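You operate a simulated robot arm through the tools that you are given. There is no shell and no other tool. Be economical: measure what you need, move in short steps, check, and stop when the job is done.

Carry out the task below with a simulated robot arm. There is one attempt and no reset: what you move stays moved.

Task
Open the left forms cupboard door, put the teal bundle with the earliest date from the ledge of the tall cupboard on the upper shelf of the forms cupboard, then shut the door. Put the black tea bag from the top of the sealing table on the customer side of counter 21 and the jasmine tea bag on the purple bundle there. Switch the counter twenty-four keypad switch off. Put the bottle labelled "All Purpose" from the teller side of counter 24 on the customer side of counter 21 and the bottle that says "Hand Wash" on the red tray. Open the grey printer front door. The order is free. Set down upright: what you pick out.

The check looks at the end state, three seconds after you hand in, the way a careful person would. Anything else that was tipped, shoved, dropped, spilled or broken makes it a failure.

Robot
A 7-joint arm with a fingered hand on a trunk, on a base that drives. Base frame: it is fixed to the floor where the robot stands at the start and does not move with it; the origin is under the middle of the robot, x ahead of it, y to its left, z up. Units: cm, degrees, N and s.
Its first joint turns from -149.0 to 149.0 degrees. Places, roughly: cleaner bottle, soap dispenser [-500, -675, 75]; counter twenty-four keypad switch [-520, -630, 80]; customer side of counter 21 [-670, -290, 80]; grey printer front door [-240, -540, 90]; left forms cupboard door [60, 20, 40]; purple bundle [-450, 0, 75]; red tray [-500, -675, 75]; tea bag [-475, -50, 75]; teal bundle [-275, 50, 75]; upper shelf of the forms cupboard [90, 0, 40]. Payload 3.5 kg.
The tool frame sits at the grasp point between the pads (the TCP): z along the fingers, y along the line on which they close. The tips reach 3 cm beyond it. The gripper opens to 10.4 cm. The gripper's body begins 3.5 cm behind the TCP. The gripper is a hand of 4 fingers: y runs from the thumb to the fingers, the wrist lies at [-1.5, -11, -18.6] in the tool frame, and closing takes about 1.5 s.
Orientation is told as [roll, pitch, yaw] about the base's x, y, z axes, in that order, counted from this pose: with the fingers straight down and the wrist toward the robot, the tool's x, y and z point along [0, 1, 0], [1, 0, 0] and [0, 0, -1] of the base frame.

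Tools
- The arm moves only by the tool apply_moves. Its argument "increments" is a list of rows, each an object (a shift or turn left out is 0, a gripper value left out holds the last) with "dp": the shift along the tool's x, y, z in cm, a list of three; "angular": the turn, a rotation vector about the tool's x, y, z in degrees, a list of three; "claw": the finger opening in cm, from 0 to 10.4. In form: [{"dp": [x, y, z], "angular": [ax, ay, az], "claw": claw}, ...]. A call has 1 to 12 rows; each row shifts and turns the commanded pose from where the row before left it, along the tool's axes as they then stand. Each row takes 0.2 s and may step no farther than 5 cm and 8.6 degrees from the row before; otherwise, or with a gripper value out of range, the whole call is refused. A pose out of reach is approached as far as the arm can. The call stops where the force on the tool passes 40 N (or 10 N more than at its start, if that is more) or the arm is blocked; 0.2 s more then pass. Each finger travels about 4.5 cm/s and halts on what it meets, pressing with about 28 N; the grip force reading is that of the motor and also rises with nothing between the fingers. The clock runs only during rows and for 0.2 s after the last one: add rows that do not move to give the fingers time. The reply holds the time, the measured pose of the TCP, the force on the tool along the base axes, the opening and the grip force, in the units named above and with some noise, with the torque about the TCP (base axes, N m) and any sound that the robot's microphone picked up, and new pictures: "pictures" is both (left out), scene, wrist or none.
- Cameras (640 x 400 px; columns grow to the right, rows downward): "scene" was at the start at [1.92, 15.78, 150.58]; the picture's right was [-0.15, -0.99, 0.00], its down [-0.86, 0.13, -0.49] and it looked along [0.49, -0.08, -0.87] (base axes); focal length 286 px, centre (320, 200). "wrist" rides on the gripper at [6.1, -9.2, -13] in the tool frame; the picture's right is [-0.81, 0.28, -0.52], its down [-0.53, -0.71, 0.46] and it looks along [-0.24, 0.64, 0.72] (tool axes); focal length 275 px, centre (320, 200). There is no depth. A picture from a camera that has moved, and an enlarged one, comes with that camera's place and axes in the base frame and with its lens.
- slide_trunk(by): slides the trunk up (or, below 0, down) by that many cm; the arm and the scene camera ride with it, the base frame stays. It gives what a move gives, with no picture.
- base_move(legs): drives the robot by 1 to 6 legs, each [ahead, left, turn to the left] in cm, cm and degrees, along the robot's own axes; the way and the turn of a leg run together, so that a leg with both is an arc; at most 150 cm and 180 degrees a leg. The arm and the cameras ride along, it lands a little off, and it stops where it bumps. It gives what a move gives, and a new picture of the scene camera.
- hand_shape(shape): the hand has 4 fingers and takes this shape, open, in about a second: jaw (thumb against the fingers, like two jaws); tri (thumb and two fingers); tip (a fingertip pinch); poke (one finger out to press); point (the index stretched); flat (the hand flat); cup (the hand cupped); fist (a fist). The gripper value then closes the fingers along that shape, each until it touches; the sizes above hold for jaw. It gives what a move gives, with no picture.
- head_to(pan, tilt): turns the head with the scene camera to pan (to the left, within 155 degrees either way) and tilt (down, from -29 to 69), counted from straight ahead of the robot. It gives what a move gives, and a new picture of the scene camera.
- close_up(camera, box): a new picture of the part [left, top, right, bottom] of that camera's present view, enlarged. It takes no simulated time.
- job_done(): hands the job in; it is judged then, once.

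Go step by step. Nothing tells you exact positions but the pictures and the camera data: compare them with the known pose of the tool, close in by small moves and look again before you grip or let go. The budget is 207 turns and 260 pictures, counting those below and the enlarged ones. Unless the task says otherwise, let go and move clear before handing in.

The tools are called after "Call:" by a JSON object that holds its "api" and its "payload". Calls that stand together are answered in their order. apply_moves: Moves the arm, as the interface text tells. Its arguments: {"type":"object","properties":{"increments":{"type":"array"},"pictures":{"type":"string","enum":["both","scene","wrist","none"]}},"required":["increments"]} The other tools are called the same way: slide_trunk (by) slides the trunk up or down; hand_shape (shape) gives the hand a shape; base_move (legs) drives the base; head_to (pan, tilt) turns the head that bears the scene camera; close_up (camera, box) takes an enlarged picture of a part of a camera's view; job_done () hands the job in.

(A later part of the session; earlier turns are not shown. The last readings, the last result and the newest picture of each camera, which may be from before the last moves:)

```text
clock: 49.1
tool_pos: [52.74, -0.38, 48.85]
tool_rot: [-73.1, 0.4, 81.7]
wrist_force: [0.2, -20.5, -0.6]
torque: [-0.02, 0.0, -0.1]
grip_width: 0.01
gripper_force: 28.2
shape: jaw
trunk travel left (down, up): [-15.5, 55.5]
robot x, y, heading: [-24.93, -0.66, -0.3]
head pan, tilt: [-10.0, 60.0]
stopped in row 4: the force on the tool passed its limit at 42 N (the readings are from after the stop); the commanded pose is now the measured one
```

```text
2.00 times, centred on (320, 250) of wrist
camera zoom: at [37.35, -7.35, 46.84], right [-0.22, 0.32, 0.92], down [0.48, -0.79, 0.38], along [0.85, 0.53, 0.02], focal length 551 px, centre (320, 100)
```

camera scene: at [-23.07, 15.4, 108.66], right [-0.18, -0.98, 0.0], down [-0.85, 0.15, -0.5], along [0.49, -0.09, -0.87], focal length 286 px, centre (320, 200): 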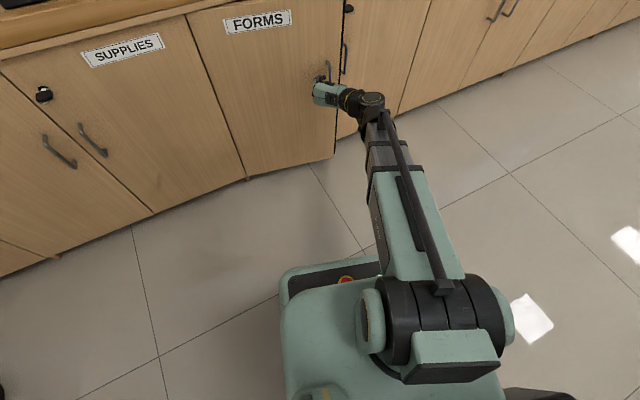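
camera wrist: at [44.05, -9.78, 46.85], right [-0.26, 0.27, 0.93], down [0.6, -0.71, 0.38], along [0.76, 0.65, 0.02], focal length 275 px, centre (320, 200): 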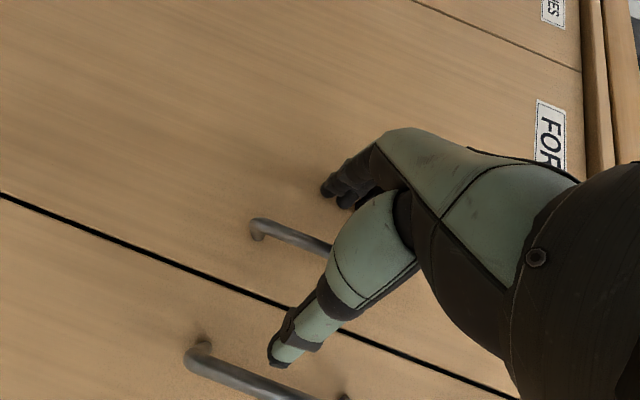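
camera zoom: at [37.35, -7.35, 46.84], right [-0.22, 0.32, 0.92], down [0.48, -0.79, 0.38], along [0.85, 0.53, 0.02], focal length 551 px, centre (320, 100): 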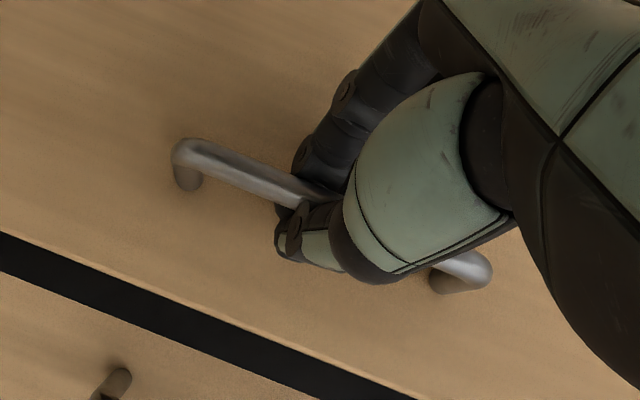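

Call:
{"api": "apply_moves", "payload": {"increments": [{"dp": [0.4, -0.3, -1.3], "angular": [2, 0, 0.6]}, {"dp": [0.4, -0.1, -1.3], "angular": [2, 0, 0.6]}, {"dp": [0.45, -0.03, -1.47], "angular": [2, 0, 0.6]}, {"dp": [0.45, -0.03, -1.47], "angular": [2, 0, 0.6]}, {"dp": [0.45, -0.02, -1.5], "angular": [2, 0, 0.6]}, {"dp": [0.45, -0.02, -1.5], "angular": [2, 0, 0.6]}], "pictures": "none"}}

Call:
{"api": "close_up", "payload": {"camera": "wrist", "box": [160, 150, 480, 350]}}

```text
clock: 50.2
tool_pos: [46.51, 0.19, 48.97]
tool_rot: [-73.1, 0.4, 72.2]
wrist_force: [-3.2, -19.4, -0.4]
torque: [-0.05, 0.0, -0.13]
grip_width: 0.01
gripper_force: 28.0
shape: jaw
trunk travel left (down, up): [-15.5, 55.5]
robot x, y, heading: [-25.14, -0.06, -0.1]
head pan, tilt: [-10.0, 60.0]
stopped in row 5: the force on the tool passed its limit at 41 N (the readings are from after the stop); the commanded pose is now the measured one
```

```text
2.00 times, centred on (320, 250) of wrist
camera zoom: at [30.06, -4.11, 46.88], right [-0.16, 0.35, 0.92], down [0.35, -0.86, 0.38], along [0.92, 0.38, 0.02], focal length 551 px, centre (320, 100)
```

zoom: 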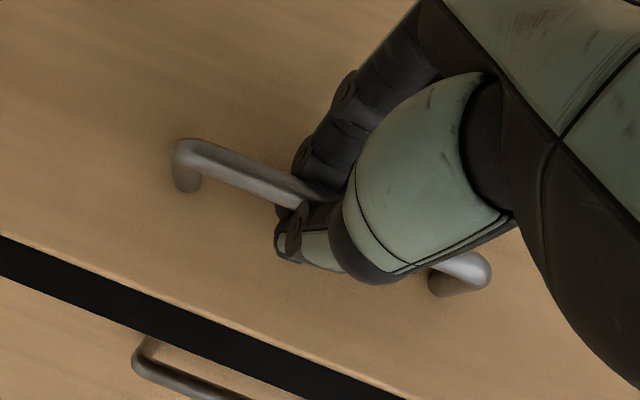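

Call:
{"api": "apply_moves", "payload": {"increments": [{"dp": [0.43, -0.4, -1.42], "angular": [2, 0, 0.6]}, {"dp": [0.43, -0.27, -1.42], "angular": [2, 0, 0.6]}, {"dp": [0.43, -0.27, -1.42], "angular": [2, 0, 0.6]}, {"dp": [0.43, -0.27, -1.42], "angular": [2, 0, 0.6]}, {"dp": [0.43, -0.2, -1.42], "angular": [2, 0, 0.6]}, {"dp": [0.43, -0.2, -1.42], "angular": [2, 0, 0.6]}], "pictures": "scene"}}

```text
clock: 51.6
tool_pos: [39.76, 2.34, 49.86]
tool_rot: [-72.7, 0.7, 59.8]
wrist_force: [-11.8, -29.9, -9.8]
torque: [0.07, -0.01, -0.09]
grip_width: 0.02
gripper_force: 28.2
shape: jaw
out of reach, approached as far as the arm can: row 4, 5, 6
trunk travel left (down, up): [-15.5, 55.5]
robot x, y, heading: [-25.31, -0.16, -0.2]
head pan, tilt: [-10.0, 60.0]
camera scene: at [-23.1, 15.34, 108.64], right [-0.18, -0.98, 0.0], down [-0.85, 0.15, -0.5], along [0.49, -0.09, -0.87], focal length 286 px, centre (320, 200)
```

scene: 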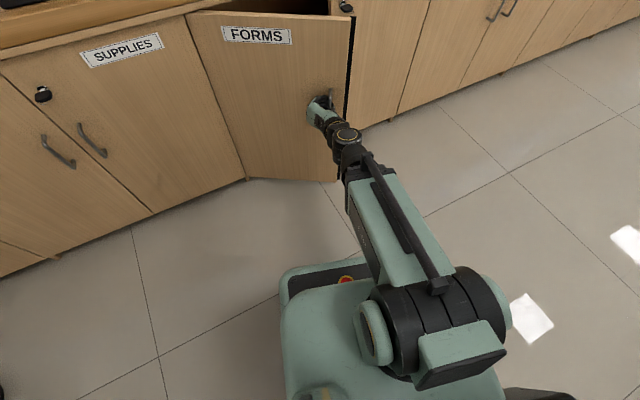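

The door is open about 30°. I'll release the handle and back away.

Call:
{"api": "apply_moves", "payload": {"increments": [{"dp": [0, -0.8, 0], "claw": 3}, {"claw": 6}, {"claw": 10.4}, {}, {}, {}, {"dp": [0.58, 0, -1.9]}, {"dp": [0.58, 0, -1.9]}, {"dp": [0.58, 0, -1.9]}, {"dp": [0.58, 0, -1.9]}], "pictures": "scene"}}

```text
clock: 53.9
tool_pos: [39.74, 5.15, 49.87]
tool_rot: [-72.8, 0.6, 60.3]
wrist_force: [-0.2, -0.2, 0.3]
torque: [0.01, -0.01, -0.01]
grip_width: 10.35
gripper_force: 0.0
shape: jaw
out of reach, approached as far as the arm can: row 1, 7, 8, 9, 10
trunk travel left (down, up): [-15.5, 55.5]
robot x, y, heading: [-25.15, -0.09, -0.3]
head pan, tilt: [-10.0, 60.0]
camera scene: at [-23.12, 15.47, 108.63], right [-0.18, -0.98, 0.0], down [-0.85, 0.15, -0.5], along [0.49, -0.09, -0.87], focal length 286 px, centre (320, 200)
```

scene: 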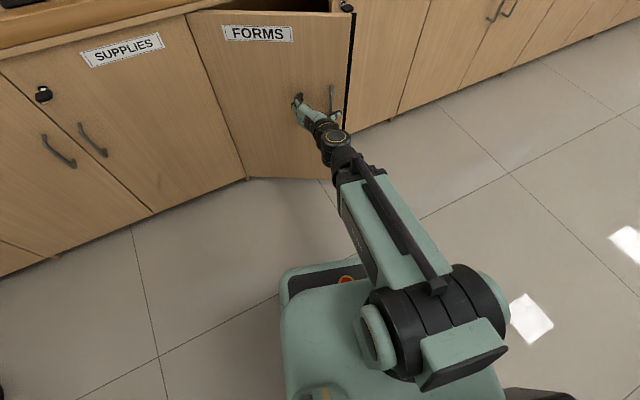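

The arm is at its near limit, so I'll back the base up to withdraw.

Call:
{"api": "base_move", "payload": {"legs": [[-14, 0, 0]]}}

```text
clock: 55.2
tool_pos: [25.46, 5.52, 49.92]
tool_rot: [-72.8, 0.7, 60.4]
wrist_force: [-0.5, 0.0, -0.1]
torque: [0.04, 0.03, 0.0]
grip_width: 10.36
gripper_force: 0.1
shape: jaw
trunk travel left (down, up): [-15.5, 55.5]
robot x, y, heading: [-39.07, -0.23, 0.1]
head pan, tilt: [-10.0, 60.0]
camera scene: at [-37.37, 15.49, 108.63], right [-0.17, -0.98, 0.0], down [-0.85, 0.15, -0.5], along [0.49, -0.09, -0.87], focal length 286 px, centre (320, 200)
```

scene: 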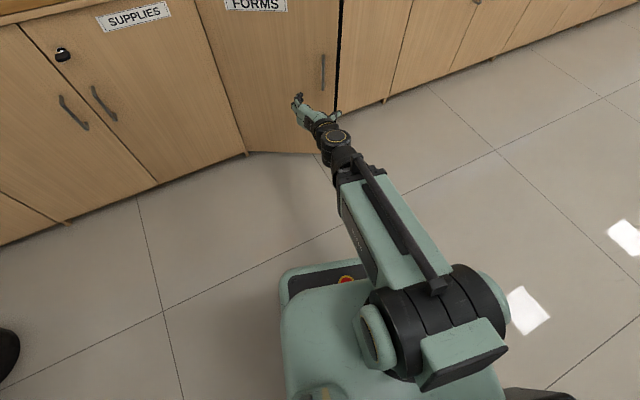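

Clear. I'll straighten the hand, half close it, and reposition to the right of the door's edge.

Call:
{"api": "base_move", "payload": {"legs": [[0, -22, 0]]}}

Call:
{"api": "apply_moves", "payload": {"increments": [{"angular": [-7.2, 0, -2.1], "claw": 2}, {"angular": [-7.2, 0, -2.1]}, {"angular": [-7.2, 0, -2.1]}, {"angular": [-7.2, 0, -2.1]}], "pictures": "none"}}

Call:
{"api": "base_move", "payload": {"legs": [[25, 0, 0]]}}

```text
clock: 56.9
tool_pos: [25.46, -16.91, 49.97]
tool_rot: [-72.8, 0.7, 60.2]
wrist_force: [-0.3, -0.3, 0.1]
torque: [0.03, 0.01, 0.0]
grip_width: 10.38
gripper_force: 0.0
shape: jaw
trunk travel left (down, up): [-15.5, 55.5]
robot x, y, heading: [-39.74, -22.57, 0.0]
head pan, tilt: [-10.0, 60.0]
camera scene: at [-37.34, -6.84, 108.63], right [-0.18, -0.98, 0.0], down [-0.85, 0.15, -0.5], along [0.49, -0.09, -0.87], focal length 286 px, centre (320, 200)
```

scene: 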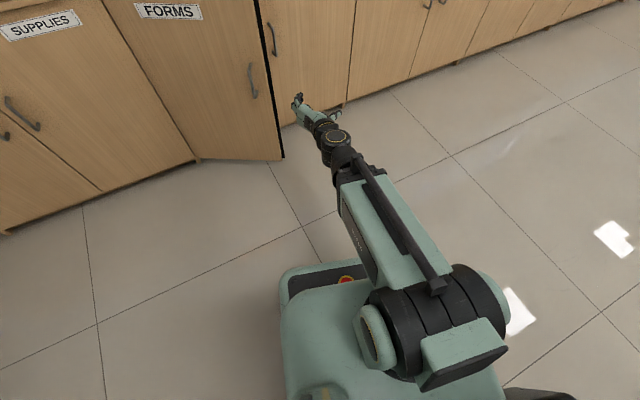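

```text
clock: 57.9
tool_pos: [25.71, -16.93, 50.3]
tool_rot: [-72.2, 0.2, 90.3]
wrist_force: [-0.8, 0.3, 0.0]
torque: [0.02, 0.01, 0.06]
grip_width: 2.05
gripper_force: 0.0
shape: jaw
trunk travel left (down, up): [-15.5, 55.5]
robot x, y, heading: [-39.38, -22.64, -0.1]
head pan, tilt: [-10.0, 60.0]
```

```text
clock: 59.7
tool_pos: [51.01, -16.5, 50.21]
tool_rot: [-72.2, 0.1, 90.7]
wrist_force: [0.1, 0.0, 0.3]
torque: [-0.02, -0.03, 0.03]
grip_width: 2.04
gripper_force: 0.0
shape: jaw
trunk travel left (down, up): [-15.5, 55.5]
robot x, y, heading: [-13.73, -22.15, 0.4]
head pan, tilt: [-10.0, 60.0]
camera scene: at [-11.99, -6.78, 108.63], right [-0.17, -0.99, 0.0], down [-0.85, 0.15, -0.5], along [0.49, -0.08, -0.87], focal length 286 px, centre (320, 200)
```

scene: 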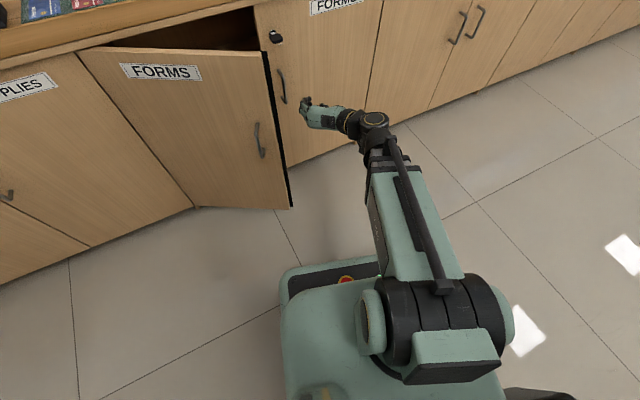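

Now I'll sweep left by driving left, pushing the door from inside.

Call:
{"api": "base_move", "payload": {"legs": [[0, 22, 0]]}}

```text
clock: 61.4
tool_pos: [50.82, 5.43, 50.16]
tool_rot: [-72.0, 0.2, 90.3]
wrist_force: [0.7, 0.0, 0.2]
torque: [-0.01, 0.0, 0.0]
grip_width: 2.04
gripper_force: 0.1
shape: jaw
trunk travel left (down, up): [-15.5, 55.5]
robot x, y, heading: [-14.29, -0.51, 0.1]
head pan, tilt: [-10.0, 60.0]
camera scene: at [-12.01, 15.29, 108.63], right [-0.17, -0.99, 0.0], down [-0.85, 0.15, -0.5], along [0.49, -0.09, -0.87], focal length 286 px, centre (320, 200)
```

scene: 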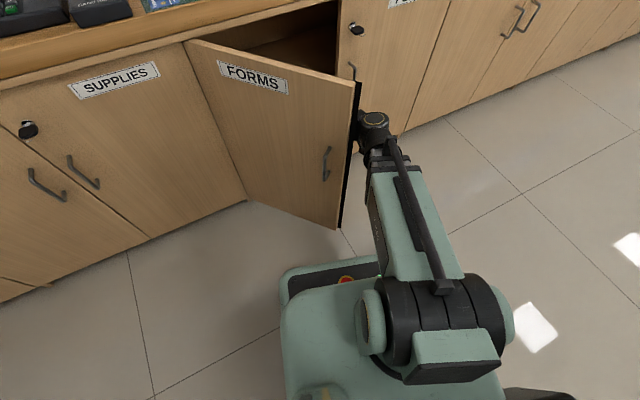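

Works well; continuing left.

Call:
{"api": "base_move", "payload": {"legs": [[0, 24, 0]]}}

```text
clock: 62.5
tool_pos: [49.41, 9.52, 50.09]
tool_rot: [-71.6, 0.2, 87.8]
wrist_force: [0.7, 0.1, -0.3]
torque: [-0.02, 0.01, 0.02]
grip_width: 1.99
gripper_force: 0.0
shape: jaw
trunk travel left (down, up): [-15.5, 55.5]
robot x, y, heading: [-14.28, 6.88, -0.8]
head pan, tilt: [-10.0, 60.0]
stopped in leg 1: the robot was blocked; the commanded pose is now the measured one
camera scene: at [-12.17, 21.94, 108.7], right [-0.19, -0.98, 0.0], down [-0.85, 0.16, -0.5], along [0.49, -0.09, -0.87], focal length 286 px, centre (320, 200)
```

scene: 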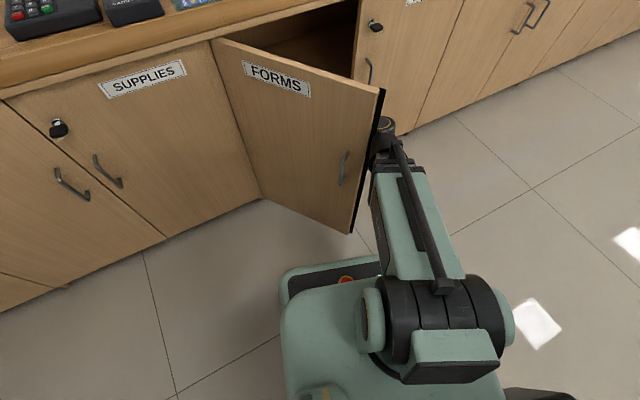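

Call:
{"api": "apply_moves", "payload": {"increments": [{"dp": [0, 2.5, 0]}, {"dp": [0, 2.5, 0]}, {"dp": [0, 2.5, 0]}, {"dp": [0, 2.5, 0]}, {"dp": [0, 2.5, 0]}, {"dp": [0, 2.5, 0]}], "pictures": "scene"}}

```text
clock: 64.1
tool_pos: [50.7, 8.23, 50.04]
tool_rot: [-71.1, 0.4, 79.7]
wrist_force: [0.0, -0.5, -0.9]
torque: [0.0, 0.0, 0.0]
grip_width: 1.99
gripper_force: 0.0
shape: jaw
trunk travel left (down, up): [-15.5, 55.5]
robot x, y, heading: [-14.16, -0.48, -7.6]
head pan, tilt: [-10.0, 60.0]
stopped in row 6: the arm was blocked; the commanded pose is now the measured one
camera scene: at [-10.46, 14.26, 108.94], right [-0.3, -0.95, 0.0], down [-0.82, 0.26, -0.5], along [0.48, -0.15, -0.87], focal length 286 px, centre (320, 200)
```

scene: 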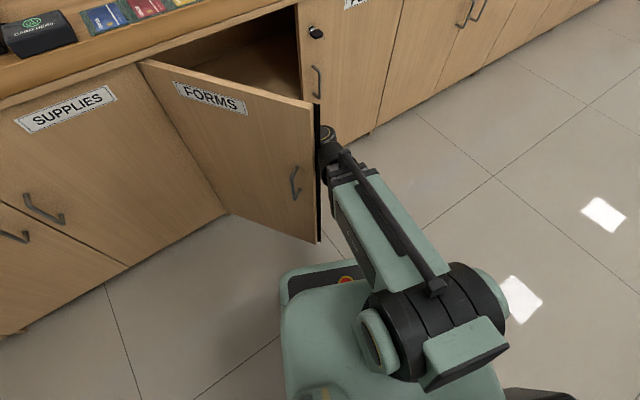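

The wrist step catches the door's edge and pushed the base. I'll move off to the right, back up so only the fingers reach past the edge, then push again.

Call:
{"api": "base_move", "payload": {"legs": [[0, -6, 0], [-13, 0, 7.6]]}}

```text
clock: 64.8
tool_pos: [50.56, 8.24, 49.82]
tool_rot: [-71.1, 0.3, 79.6]
wrist_force: [0.3, 0.2, 0.5]
torque: [0.03, -0.01, 0.0]
grip_width: 2.0
gripper_force: 0.1
shape: jaw
trunk travel left (down, up): [-15.5, 55.5]
robot x, y, heading: [-13.95, -0.63, -7.9]
head pan, tilt: [-10.0, 60.0]
stopped in leg 1: the robot was blocked; the commanded pose is now the measured one
camera scene: at [-10.38, 14.48, 108.65], right [-0.3, -0.95, 0.0], down [-0.82, 0.26, -0.5], along [0.48, -0.15, -0.87], focal length 286 px, centre (320, 200)
```

scene: 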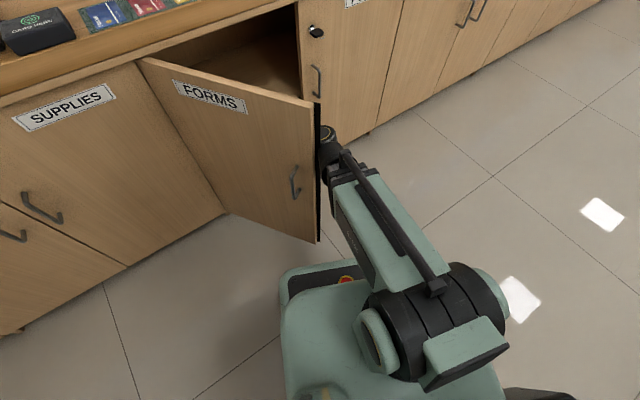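

Call:
{"api": "apply_moves", "payload": {"increments": [{"dp": [0, -2, 0]}, {"dp": [0, -2, 0]}, {"dp": [0, -2, 0]}], "pictures": "none"}}

Call:
{"api": "close_up", "payload": {"camera": "wrist", "box": [0, 0, 640, 400]}}

```text
clock: 65.6
tool_pos: [49.36, 2.35, 49.73]
tool_rot: [-71.1, 0.5, 79.7]
wrist_force: [-0.6, 0.6, -0.8]
torque: [-0.03, 0.01, 0.02]
grip_width: 1.97
gripper_force: 0.1
shape: jaw
trunk travel left (down, up): [-15.5, 55.5]
robot x, y, heading: [-14.43, -0.84, -7.8]
head pan, tilt: [-10.0, 60.0]
```

```text
1.00 times, centred on (320, 200) of wrist (not enlarged: the box is as wide or as high as the picture)
camera zoom: at [33.69, -4.09, 48.18], right [-0.17, 0.32, 0.93], down [0.47, -0.81, 0.36], along [0.87, 0.5, -0.01], focal length 275 px, centre (320, 200)
```

zoom: 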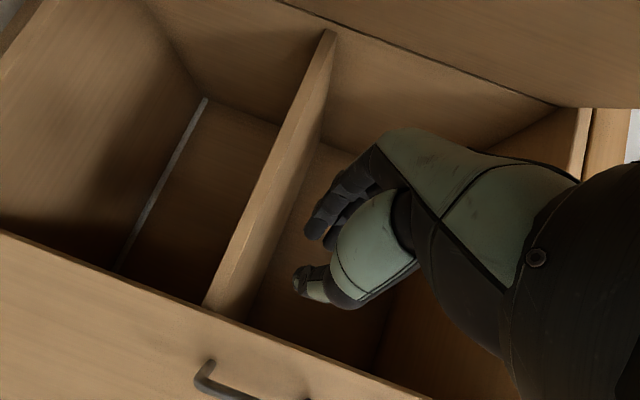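

Call:
{"api": "base_move", "payload": {"legs": [[-14, 0, 0], [0, 0, 7.8]]}}

```text
clock: 67.5
tool_pos: [34.59, 12.65, 49.76]
tool_rot: [-71.0, 0.4, 87.3]
wrist_force: [0.1, -0.2, 0.0]
torque: [0.01, 0.0, 0.02]
grip_width: 2.01
gripper_force: 0.0
shape: jaw
trunk travel left (down, up): [-15.5, 55.5]
robot x, y, heading: [-28.23, 1.01, -0.2]
head pan, tilt: [-10.0, 60.0]
camera scene: at [-26.43, 16.83, 108.63], right [-0.17, -0.98, 0.0], down [-0.85, 0.15, -0.5], along [0.49, -0.09, -0.87], focal length 286 px, centre (320, 200)
```

scene: 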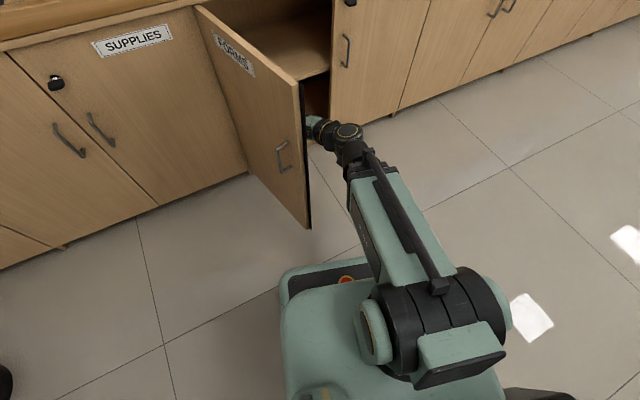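

The door is now past 60°. I'll push a bit more to the left.

Call:
{"api": "base_move", "payload": {"legs": [[0, 14, 0]]}}

```text
clock: 68.7
tool_pos: [34.64, 21.44, 49.74]
tool_rot: [-71.2, 0.8, 86.1]
wrist_force: [1.3, -2.8, 0.7]
torque: [0.15, 0.09, 0.1]
grip_width: 1.96
gripper_force: 0.0
shape: jaw
trunk travel left (down, up): [-15.5, 55.5]
robot x, y, heading: [-28.42, 10.24, 0.1]
head pan, tilt: [-10.0, 60.0]
stopped in leg 1: the force on the tool passed its limit at 94 N (the readings are from after the stop); the commanded pose is now the measured one
camera scene: at [-26.44, 26.08, 108.64], right [-0.17, -0.99, 0.0], down [-0.85, 0.15, -0.5], along [0.49, -0.09, -0.87], focal length 286 px, centre (320, 200)
```

scene: 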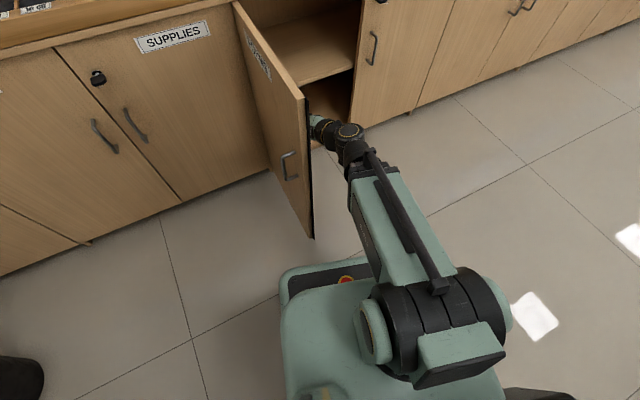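

The door is open about 75–80°, probably at its stop. I'll withdraw, raise the trunk and survey the way to the tall cupboard.

Call:
{"api": "base_move", "payload": {"legs": [[0, -5, 0], [-30, 0, 0]]}}

Call:
{"api": "slide_trunk", "payload": {"by": 50}}

Call:
{"api": "head_to", "payload": {"pan": 150, "tilt": 30}}

Call:
{"api": "head_to", "payload": {"pan": -150, "tilt": 30}}

```text
clock: 71.3
tool_pos: [4.11, 16.35, 49.72]
tool_rot: [-71.3, 0.7, 86.1]
wrist_force: [0.1, 0.5, -0.4]
torque: [0.0, -0.01, 0.01]
grip_width: 1.98
gripper_force: 0.0
shape: jaw
trunk travel left (down, up): [-15.5, 55.5]
robot x, y, heading: [-58.95, 5.75, 0.0]
head pan, tilt: [-10.0, 60.0]
camera scene: at [-57.07, 21.16, 108.63], right [-0.17, -0.98, 0.0], down [-0.85, 0.15, -0.5], along [0.49, -0.09, -0.87], focal length 286 px, centre (320, 200)
```

scene: 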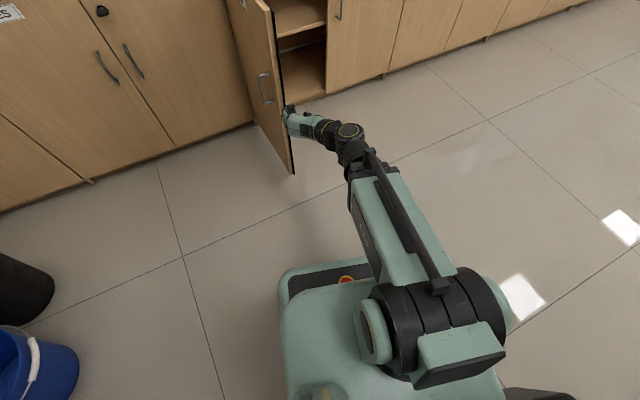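

```text
refused: 50 is not a number from -40 to 40
```

```text
clock: 73.7
tool_pos: [3.9, 16.33, 49.73]
tool_rot: [-71.2, 0.7, 86.2]
wrist_force: [0.8, -0.2, -0.4]
torque: [-0.01, 0.01, 0.05]
grip_width: 1.99
gripper_force: 0.2
shape: jaw
trunk travel left (down, up): [-15.5, 55.5]
robot x, y, heading: [-59.26, 5.6, 0.0]
head pan, tilt: [150.0, 30.0]
camera scene: at [-71.47, 26.84, 112.84], right [0.5, 0.87, 0.0], down [0.43, -0.25, -0.87], along [-0.75, 0.43, -0.5], focal length 286 px, centre (320, 200)
```

scene: 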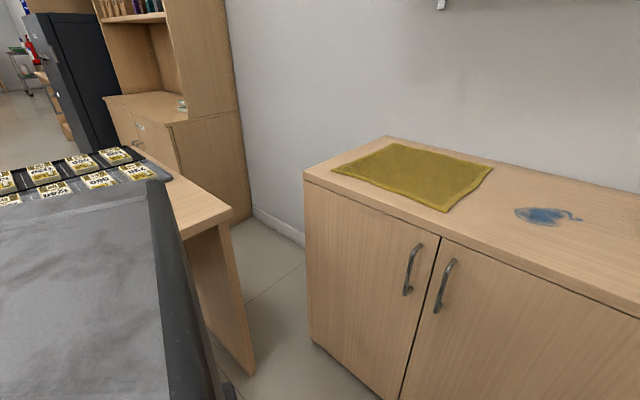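

```text
clock: 77.8
tool_pos: [4.06, 16.47, 49.68]
tool_rot: [-71.2, 0.8, 86.2]
wrist_force: [0.2, -0.3, 0.5]
torque: [-0.03, 0.01, -0.04]
grip_width: 1.98
gripper_force: 0.0
shape: jaw
trunk travel left (down, up): [-15.5, 55.5]
robot x, y, heading: [-58.66, 5.67, 0.1]
head pan, tilt: [-150.0, 30.0]
camera scene: at [-71.47, 17.79, 112.84], right [-0.5, 0.87, 0.0], down [0.43, 0.25, -0.87], along [-0.75, -0.43, -0.5], focal length 286 px, centre (320, 200)
```

scene: 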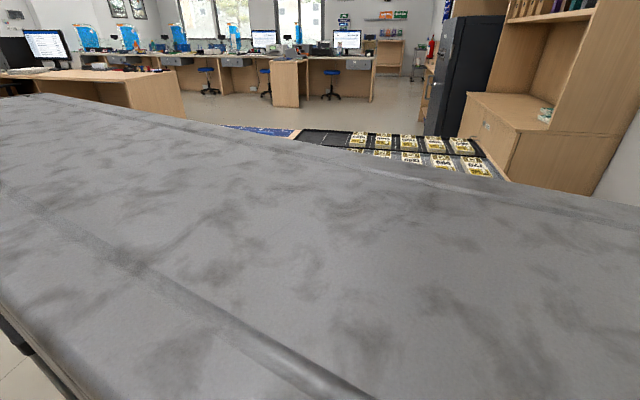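

The grey slab seems to be the robot's own back, seen from the lowered head. I'll raise the trunk and look again.

Call:
{"api": "slide_trunk", "payload": {"by": 40}}

Call:
{"api": "head_to", "payload": {"pan": 150, "tilt": 25}}

Call:
{"api": "head_to", "payload": {"pan": -150, "tilt": 25}}

```text
clock: 81.7
tool_pos: [4.01, 16.33, 89.74]
tool_rot: [-71.2, 0.7, 86.3]
wrist_force: [0.0, 0.1, 0.4]
torque: [0.02, 0.03, 0.03]
grip_width: 1.97
gripper_force: 0.0
shape: jaw
trunk travel left (down, up): [-55.5, 15.5]
robot x, y, heading: [-59.05, 5.41, -0.3]
head pan, tilt: [-150.0, 30.0]
```

```text
clock: 85.7
tool_pos: [3.93, 16.41, 89.74]
tool_rot: [-71.2, 0.7, 86.2]
wrist_force: [0.2, 0.3, 0.0]
torque: [-0.04, 0.01, 0.05]
grip_width: 2.02
gripper_force: 0.1
shape: jaw
trunk travel left (down, up): [-55.5, 15.5]
robot x, y, heading: [-59.02, 5.19, 0.2]
head pan, tilt: [150.0, 25.0]
camera scene: at [-71.62, 26.92, 153.64], right [0.5, 0.87, 0.0], down [0.37, -0.21, -0.91], along [-0.79, 0.45, -0.42], focal length 286 px, centre (320, 200)
```

scene: 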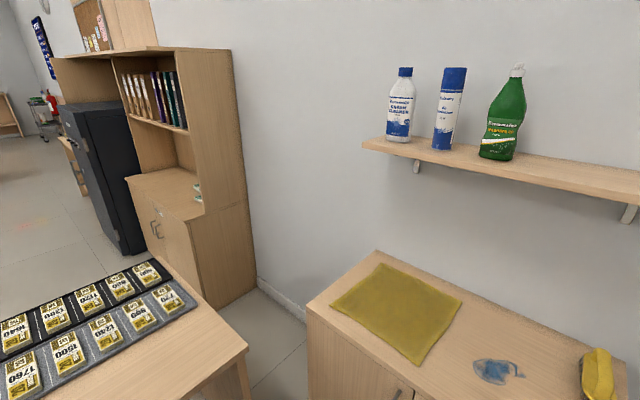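

```text
clock: 89.8
tool_pos: [4.02, 16.37, 89.7]
tool_rot: [-71.2, 0.7, 86.2]
wrist_force: [-0.6, -0.2, -0.2]
torque: [-0.01, -0.02, -0.01]
grip_width: 2.01
gripper_force: 0.1
shape: jaw
trunk travel left (down, up): [-55.5, 15.5]
robot x, y, heading: [-58.62, 5.52, -0.0]
head pan, tilt: [-150.0, 25.0]
camera scene: at [-71.61, 17.7, 153.64], right [-0.5, 0.87, 0.0], down [0.37, 0.21, -0.91], along [-0.78, -0.45, -0.42], focal length 286 px, centre (320, 200)
```

scene: 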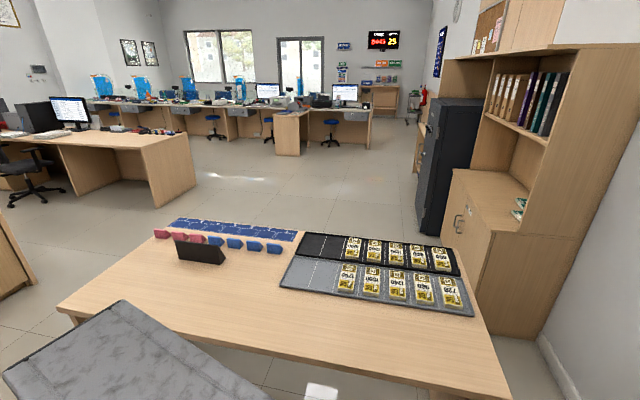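

The desk with yellow pads blocks the direct way, so I'll go round it: right along the counter, turn to face +y, then sideways to x≈-275 with the arm raised.

Call:
{"api": "slide_trunk", "payload": {"by": 15}}

Call:
{"api": "base_move", "payload": {"legs": [[15, -140, 0], [0, -55, 0], [0, 0, 90]]}}

```text
clock: 91.6
tool_pos: [4.09, 16.4, 104.79]
tool_rot: [-71.2, 0.8, 86.2]
wrist_force: [1.1, -0.1, -0.1]
torque: [-0.01, -0.03, -0.03]
grip_width: 1.99
gripper_force: 0.1
shape: jaw
trunk travel left (down, up): [-70.5, 0.5]
robot x, y, heading: [-59.23, 5.84, 0.1]
head pan, tilt: [-150.0, 25.0]
```

```text
clock: 105.1
tool_pos: [-53.52, -124.35, 104.81]
tool_rot: [-71.2, 0.8, 174.6]
wrist_force: [-0.9, 0.1, 0.4]
torque: [0.03, 0.0, 0.0]
grip_width: 2.01
gripper_force: 0.2
shape: jaw
trunk travel left (down, up): [-70.5, 0.5]
robot x, y, heading: [-44.5, -187.51, 88.6]
head pan, tilt: [-150.0, 25.0]
camera scene: at [-57.23, -200.01, 168.64], right [-0.88, -0.48, 0.0], down [-0.2, 0.37, -0.91], along [0.43, -0.8, -0.42], focal length 286 px, centre (320, 200)
```

scene: 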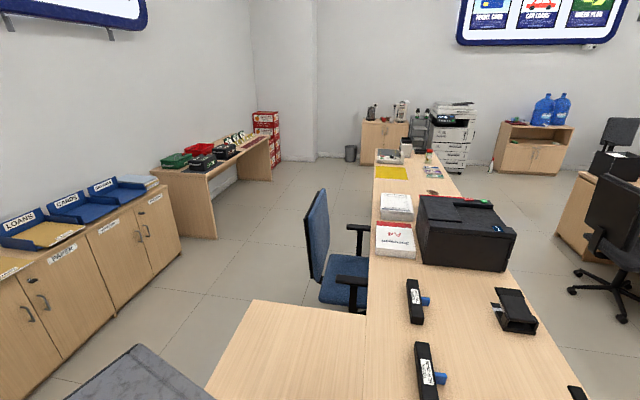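

Call:
{"api": "head_to", "payload": {"pan": 100, "tilt": 35}}

```text
clock: 108.6
tool_pos: [-53.43, -124.31, 104.71]
tool_rot: [-71.2, 0.8, 174.6]
wrist_force: [-0.1, 0.6, 0.4]
torque: [-0.02, -0.02, 0.01]
grip_width: 2.0
gripper_force: 0.1
shape: jaw
trunk travel left (down, up): [-70.5, 0.5]
robot x, y, heading: [-44.44, -187.88, 88.4]
head pan, tilt: [100.0, 35.0]
camera scene: at [-70.32, -193.19, 167.06], right [-0.15, 0.99, 0.0], down [0.57, 0.08, -0.82], along [-0.81, -0.12, -0.57], focal length 286 px, centre (320, 200)
```

scene: 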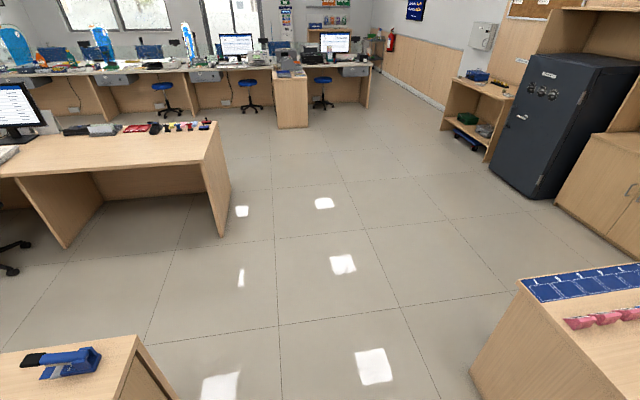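

The aisle is about 135 cm wide and clear. I'll move sideways to x≈-262 and then ahead towards the tall cupboard.

Call:
{"api": "base_move", "payload": {"legs": [[0, 110, 0], [0, 108, 0], [95, 0, 0]]}}

Call:
{"api": "head_to", "payload": {"pan": 15, "tilt": 35}}

```text
clock: 123.9
tool_pos: [-275.32, -29.15, 104.69]
tool_rot: [-71.2, 0.6, 176.9]
wrist_force: [-0.4, 0.2, 0.4]
torque: [-0.01, 0.03, 0.0]
grip_width: 2.0
gripper_force: 0.0
shape: jaw
trunk travel left (down, up): [-70.5, 0.5]
robot x, y, heading: [-263.36, -91.94, 90.6]
head pan, tilt: [100.0, 35.0]
camera scene: at [-289.3, -98.6, 167.06], right [-0.19, 0.98, 0.0], down [0.56, 0.11, -0.82], along [-0.8, -0.15, -0.57], focal length 286 px, centre (320, 200)
```

scene: 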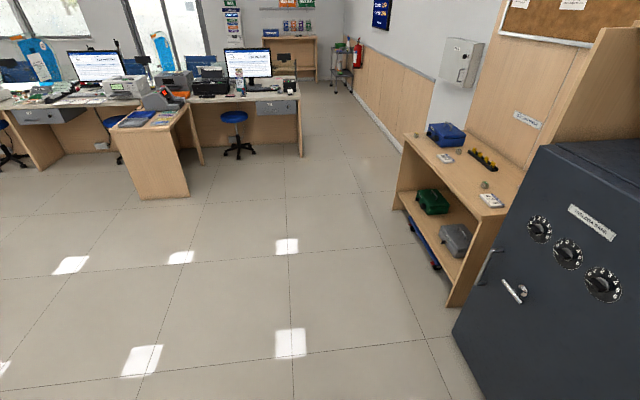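

```text
clock: 125.5
tool_pos: [-275.27, -29.13, 104.73]
tool_rot: [-71.2, 0.6, 176.9]
wrist_force: [-0.5, -0.4, 0.7]
torque: [0.02, 0.02, 0.0]
grip_width: 2.02
gripper_force: 0.0
shape: jaw
trunk travel left (down, up): [-70.5, 0.5]
robot x, y, heading: [-263.73, -91.95, 90.8]
head pan, tilt: [15.0, 35.0]
camera scene: at [-283.05, -88.52, 167.06], right [0.96, 0.27, 0.0], down [0.16, -0.55, -0.82], along [-0.22, 0.79, -0.57], focal length 286 px, centre (320, 200)
```

scene: 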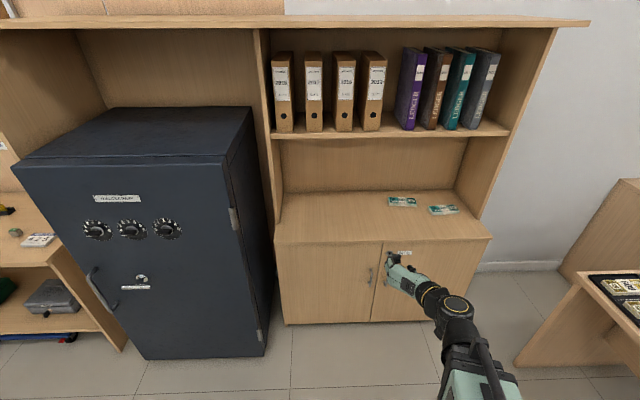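

Two teal bundles lie on the ledge. Zooming to read their dates.

Call:
{"api": "close_up", "payload": {"camera": "scene", "box": [370, 180, 482, 250]}}

Call:
{"api": "close_up", "payload": {"camera": "scene", "box": [250, 30, 570, 230]}}

```text
5.71 times, centred on (426, 215) of scene
camera zoom: at [-283.05, -88.52, 167.06], right [0.96, 0.27, 0.0], down [0.16, -0.55, -0.82], along [-0.22, 0.79, -0.57], focal length 1634 px, centre (-286, 114)
```

zoom: 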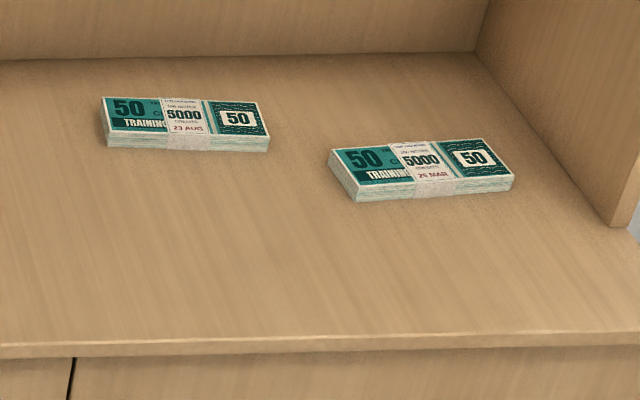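

```text
2.00 times, centred on (410, 130) of scene
camera zoom: at [-283.05, -88.52, 167.06], right [0.96, 0.27, 0.0], down [0.16, -0.55, -0.82], along [-0.22, 0.79, -0.57], focal length 572 px, centre (140, 340)
```

zoom: 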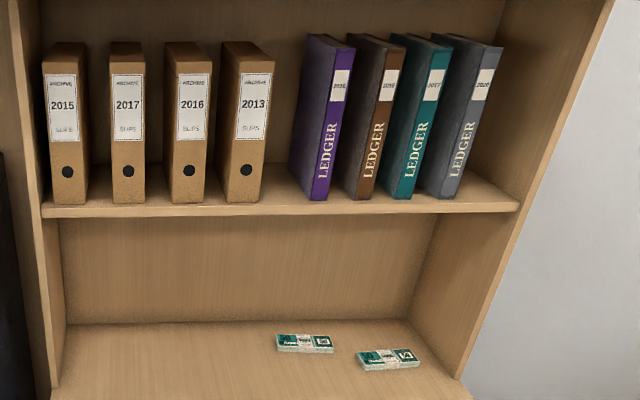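

The right bundle is dated MAR, the left AUG. I'll double-check the text and bring the hand back to fingers-down.

Call:
{"api": "close_up", "payload": {"camera": "scene", "box": [384, 192, 464, 222]}}

Call:
{"api": "apply_moves", "payload": {"increments": [{"angular": [0, 8, 0], "claw": 10.4}, {"angular": [0, 8, 0]}, {"angular": [0, 8, 0]}, {"angular": [0, 8, 0]}, {"angular": [0, 8, 0]}, {"angular": [0, 8, 0]}, {"angular": [0, 8, 0]}, {"angular": [0, 8, 0]}, {"angular": [0, 7.5, 0]}], "pictures": "none"}}

Call:
{"api": "apply_moves", "payload": {"increments": [{"angular": [0, 0, 8]}, {"angular": [0, 0, 8]}, {"angular": [0, 0, 8]}, {"angular": [0, 0, 8]}, {"angular": [0, 0, 8]}, {"angular": [0, 0, 8]}, {"angular": [0, 0, 8]}, {"angular": [0, 0, 8]}], "pictures": "none"}}

```text
8.00 times, centred on (424, 207) of scene
camera zoom: at [-283.05, -88.52, 167.06], right [0.96, 0.27, 0.0], down [0.16, -0.55, -0.82], along [-0.22, 0.79, -0.57], focal length 2288 px, centre (-512, 144)
```

zoom: 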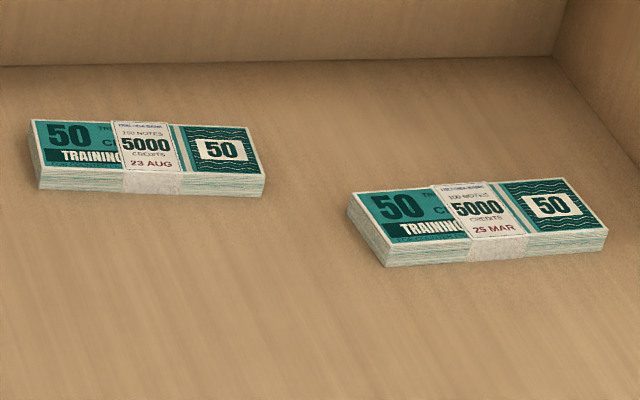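

```text
clock: 127.5
tool_pos: [-275.29, -29.01, 104.75]
tool_rot: [0.4, 0.7, 176.9]
wrist_force: [0.4, 0.4, -0.6]
torque: [0.03, -0.01, 0.0]
grip_width: 10.34
gripper_force: 0.1
shape: jaw
trunk travel left (down, up): [-70.5, 0.5]
robot x, y, heading: [-263.81, -91.78, 90.7]
head pan, tilt: [15.0, 35.0]
```

```text
clock: 129.3
tool_pos: [-275.27, -29.21, 104.82]
tool_rot: [-0.6, 0.5, 112.8]
wrist_force: [1.5, 0.0, 0.2]
torque: [0.03, -0.03, -0.02]
grip_width: 10.34
gripper_force: 0.0
shape: jaw
trunk travel left (down, up): [-70.5, 0.5]
robot x, y, heading: [-263.76, -92.36, 90.8]
head pan, tilt: [15.0, 35.0]
```

Target confirmed: right bundle, 25 MAR. I'll lower the trunk and drive up.

Call:
{"api": "slide_trunk", "payload": {"by": -14}}

Call:
{"api": "base_move", "payload": {"legs": [[50, 0, 0]]}}

Call:
{"api": "head_to", "payload": {"pan": -5, "tilt": 50}}

```text
clock: 130.9
tool_pos: [-275.21, -29.14, 90.82]
tool_rot: [-0.4, 0.5, 112.8]
wrist_force: [0.1, -1.0, 0.1]
torque: [0.02, -0.03, 0.0]
grip_width: 10.33
gripper_force: 0.0
shape: jaw
trunk travel left (down, up): [-56.5, 14.5]
robot x, y, heading: [-263.6, -92.34, 91.1]
head pan, tilt: [15.0, 35.0]
```

```text
clock: 133.9
tool_pos: [-274.89, 21.11, 90.71]
tool_rot: [-0.4, 0.6, 112.2]
wrist_force: [0.0, -0.1, -0.8]
torque: [0.01, 0.03, 0.01]
grip_width: 10.38
gripper_force: 0.1
shape: jaw
trunk travel left (down, up): [-56.5, 14.5]
robot x, y, heading: [-264.03, -41.83, 90.1]
head pan, tilt: [15.0, 35.0]
camera scene: at [-283.34, -38.25, 153.06], right [0.97, 0.26, 0.0], down [0.15, -0.55, -0.82], along [-0.21, 0.79, -0.57], focal length 286 px, centre (320, 200)
```

scene: 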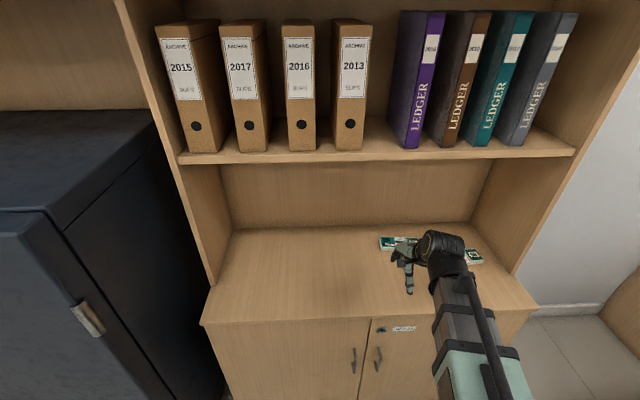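

```text
clock: 134.7
tool_pos: [-274.77, 21.01, 90.78]
tool_rot: [-0.4, 0.5, 112.2]
wrist_force: [1.5, -0.1, -0.4]
torque: [0.01, 0.01, -0.01]
grip_width: 10.37
gripper_force: 0.0
shape: jaw
trunk travel left (down, up): [-56.5, 14.5]
robot x, y, heading: [-263.79, -42.17, 90.1]
head pan, tilt: [-5.0, 50.0]
camera scene: at [-280.39, -39.1, 150.89], right [1.0, -0.09, 0.0], down [-0.07, -0.76, -0.64], along [0.06, 0.64, -0.77], focal length 286 px, centre (320, 200)
```

scene: 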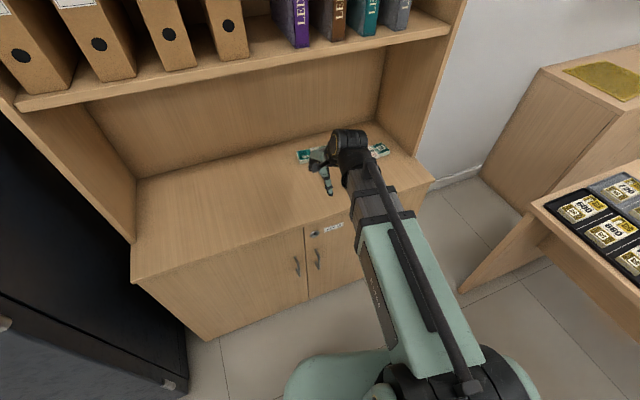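

Call:
{"api": "apply_moves", "payload": {"increments": [{"dp": [-4.03, 1.05, 0]}, {"dp": [-4.03, 1.05, 0]}, {"dp": [-4.03, 1.05, 0]}, {"dp": [-4.03, 1.05, 0]}, {"dp": [-4.03, 1.05, 0]}]}}

```text
clock: 135.9
tool_pos: [-258.02, 33.67, 90.78]
tool_rot: [-0.5, 0.6, 112.2]
wrist_force: [0.2, 0.4, 0.2]
torque: [0.0, 0.0, -0.01]
grip_width: 10.37
gripper_force: 0.1
shape: jaw
trunk travel left (down, up): [-56.5, 14.5]
robot x, y, heading: [-263.91, -42.04, 90.1]
head pan, tilt: [-5.0, 50.0]
camera scene: at [-280.37, -39.09, 150.89], right [1.0, -0.09, 0.0], down [-0.07, -0.76, -0.64], along [0.06, 0.64, -0.77], focal length 286 px, centre (320, 200)
camera wrist: at [-260.36, 22.99, 103.71], right [0.64, 0.56, 0.52], down [0.77, -0.46, -0.44], along [-0.01, 0.68, -0.73], focal length 275 px, centre (320, 200)
```

scene: 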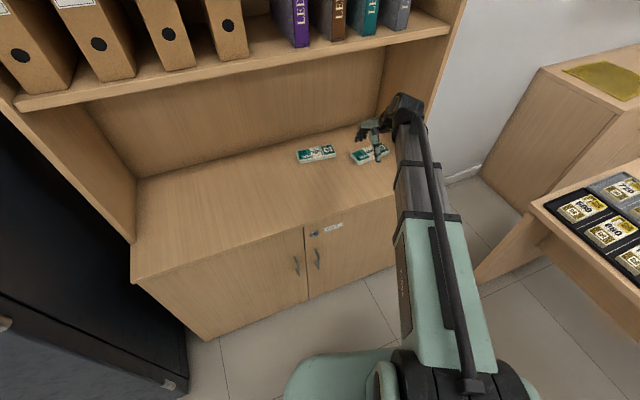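
wrist: 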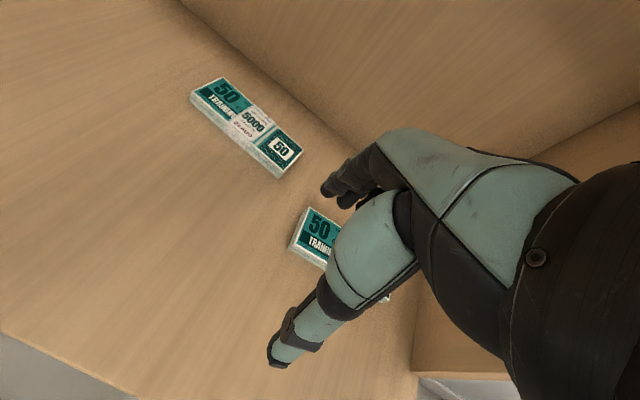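

Call:
{"api": "apply_moves", "payload": {"increments": [{"dp": [-2.7, 2.75, 1]}, {"dp": [-2.7, 2.75, 1]}, {"dp": [-2.7, 2.75, 1]}, {"dp": [-2.7, 2.5, 1]}]}}

Call:
{"api": "close_up", "payload": {"camera": "scene", "box": [290, 80, 450, 180]}}

```text
clock: 136.9
tool_pos: [-252.1, 47.66, 86.81]
tool_rot: [-0.6, 0.6, 112.1]
wrist_force: [-0.1, 0.7, 0.5]
torque: [-0.03, 0.01, -0.04]
grip_width: 10.35
gripper_force: 0.1
shape: jaw
trunk travel left (down, up): [-56.5, 14.5]
robot x, y, heading: [-263.58, -41.67, 90.1]
head pan, tilt: [-5.0, 50.0]
camera scene: at [-280.37, -39.07, 150.89], right [1.0, -0.09, 0.0], down [-0.07, -0.76, -0.64], along [0.06, 0.64, -0.77], focal length 286 px, centre (320, 200)
camera wrist: at [-254.4, 37.05, 99.86], right [0.64, 0.56, 0.52], down [0.77, -0.46, -0.44], along [-0.01, 0.68, -0.73], focal length 275 px, centre (320, 200)
```

scene: 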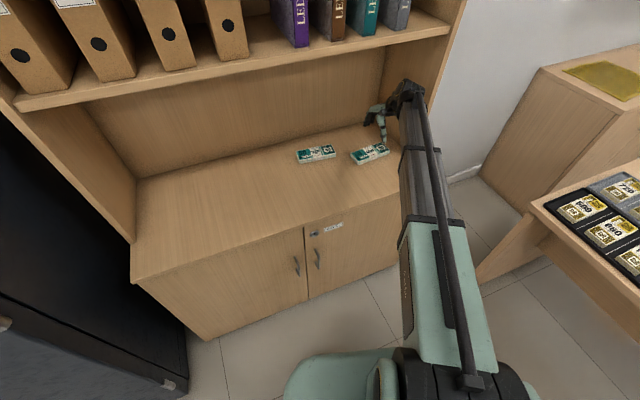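
wrist: 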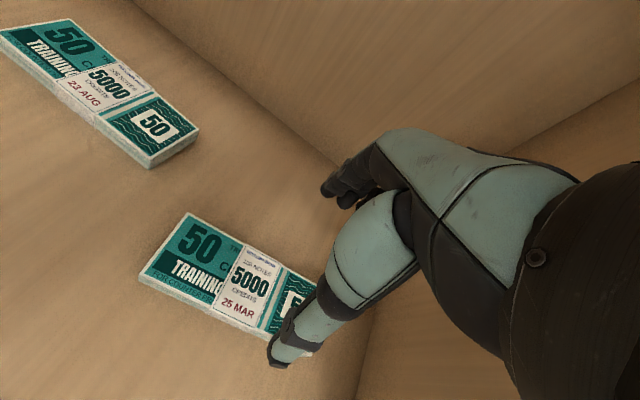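

```text
4.00 times, centred on (370, 130) of scene
camera zoom: at [-280.37, -39.07, 150.89], right [1.0, -0.09, 0.0], down [-0.07, -0.76, -0.64], along [0.06, 0.64, -0.77], focal length 1144 px, centre (120, 480)
```

zoom: 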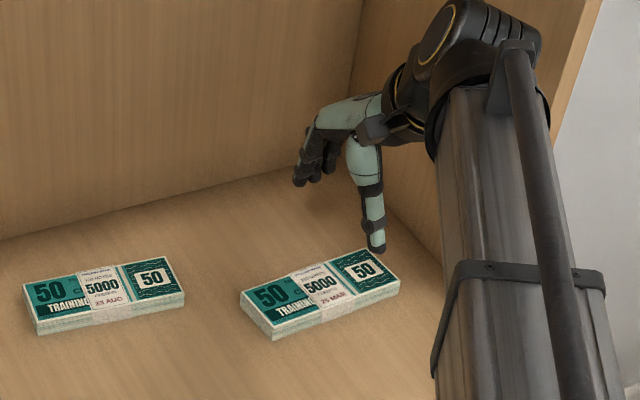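

Triangulated: bundle centre ≈ [-252.9, 46.5], top z≈76.5. I'll shift slightly, lower, and check before closing.

Call:
{"api": "apply_moves", "payload": {"increments": [{"dp": [1.16, -0.72, 2]}, {"dp": [0, 0, 2.5]}, {"dp": [0, 0, 2.5]}, {"dp": [0, 0, 1.5]}], "pictures": "wrist"}}

Call:
{"api": "close_up", "payload": {"camera": "scene", "box": [290, 80, 450, 180]}}

```text
clock: 137.9
tool_pos: [-252.92, 46.45, 78.37]
tool_rot: [-0.5, 0.7, 112.2]
wrist_force: [0.8, 0.8, 0.7]
torque: [-0.02, -0.02, 0.0]
grip_width: 10.36
gripper_force: 0.0
shape: jaw
trunk travel left (down, up): [-56.5, 14.5]
robot x, y, heading: [-263.83, -42.09, 90.0]
head pan, tilt: [-5.0, 50.0]
camera wrist: at [-255.27, 35.74, 91.29], right [0.64, 0.56, 0.52], down [0.77, -0.46, -0.44], along [-0.01, 0.68, -0.73], focal length 275 px, centre (320, 200)
```

wrist: 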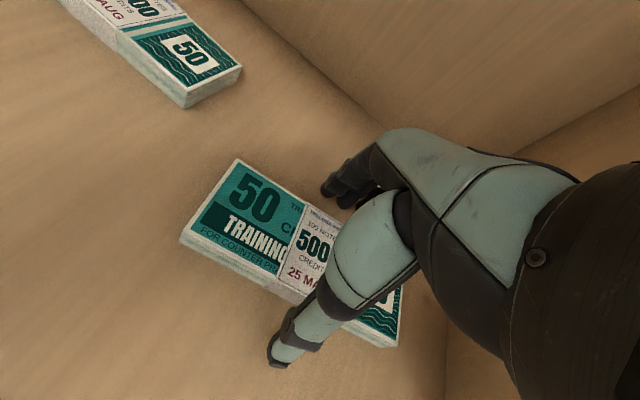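

```text
4.00 times, centred on (370, 130) of scene
camera zoom: at [-280.38, -39.1, 150.89], right [1.0, -0.09, 0.0], down [-0.07, -0.76, -0.64], along [0.06, 0.64, -0.77], focal length 1144 px, centre (120, 480)
```

zoom: 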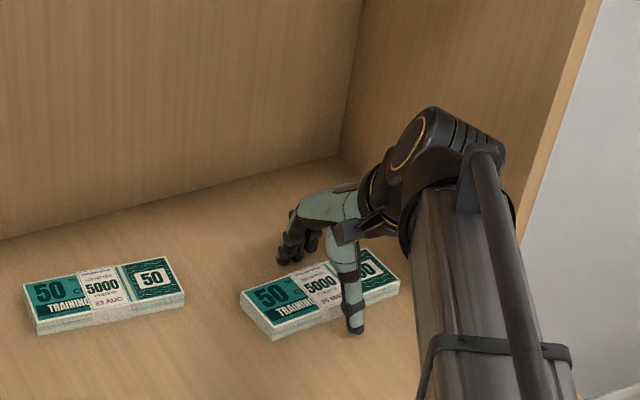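

Well straddled. Lowering a touch and closing.

Call:
{"api": "apply_moves", "payload": {"increments": [{"dp": [0, 0, 0.7]}, {"dp": [0, 0, 0.5]}, {"claw": 7}, {"claw": 5}, {"claw": 3}, {"claw": 3}, {}, {}, {}, {}], "pictures": "wrist"}}

Call:
{"api": "close_up", "payload": {"camera": "scene", "box": [290, 80, 450, 180]}}

```text
clock: 138.8
tool_pos: [-252.98, 46.56, 78.04]
tool_rot: [-0.7, -0.2, 111.9]
wrist_force: [1.0, 0.8, 33.7]
torque: [-0.14, -0.03, 0.01]
grip_width: 5.59
gripper_force: 28.3
shape: jaw
trunk travel left (down, up): [-56.5, 14.5]
robot x, y, heading: [-263.65, -42.08, 90.0]
head pan, tilt: [-5.0, 50.0]
stopped in row 4: the force on the tool passed its limit at 46 N (the readings are from after the stop); the commanded pose is now the measured one
camera wrist: at [-255.29, 35.69, 90.93], right [0.64, 0.55, 0.53], down [0.77, -0.46, -0.45], along [-0.01, 0.69, -0.72], focal length 275 px, centre (320, 200)
```

wrist: 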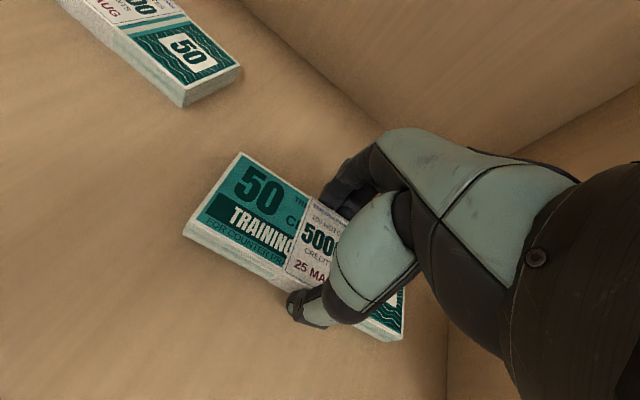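

```text
4.00 times, centred on (370, 130) of scene
camera zoom: at [-280.41, -39.43, 150.92], right [1.0, -0.09, 0.0], down [-0.07, -0.76, -0.64], along [0.06, 0.64, -0.76], focal length 1144 px, centre (120, 480)
```

zoom: 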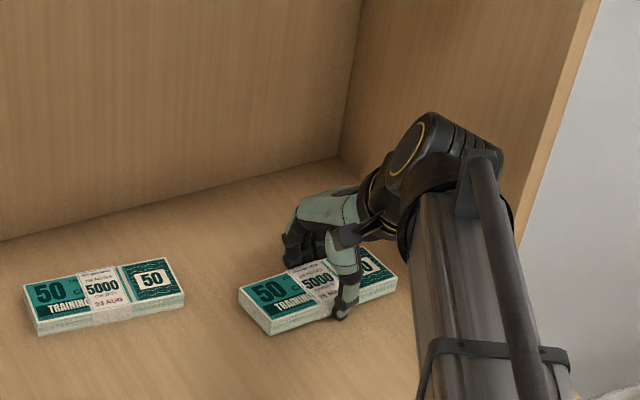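

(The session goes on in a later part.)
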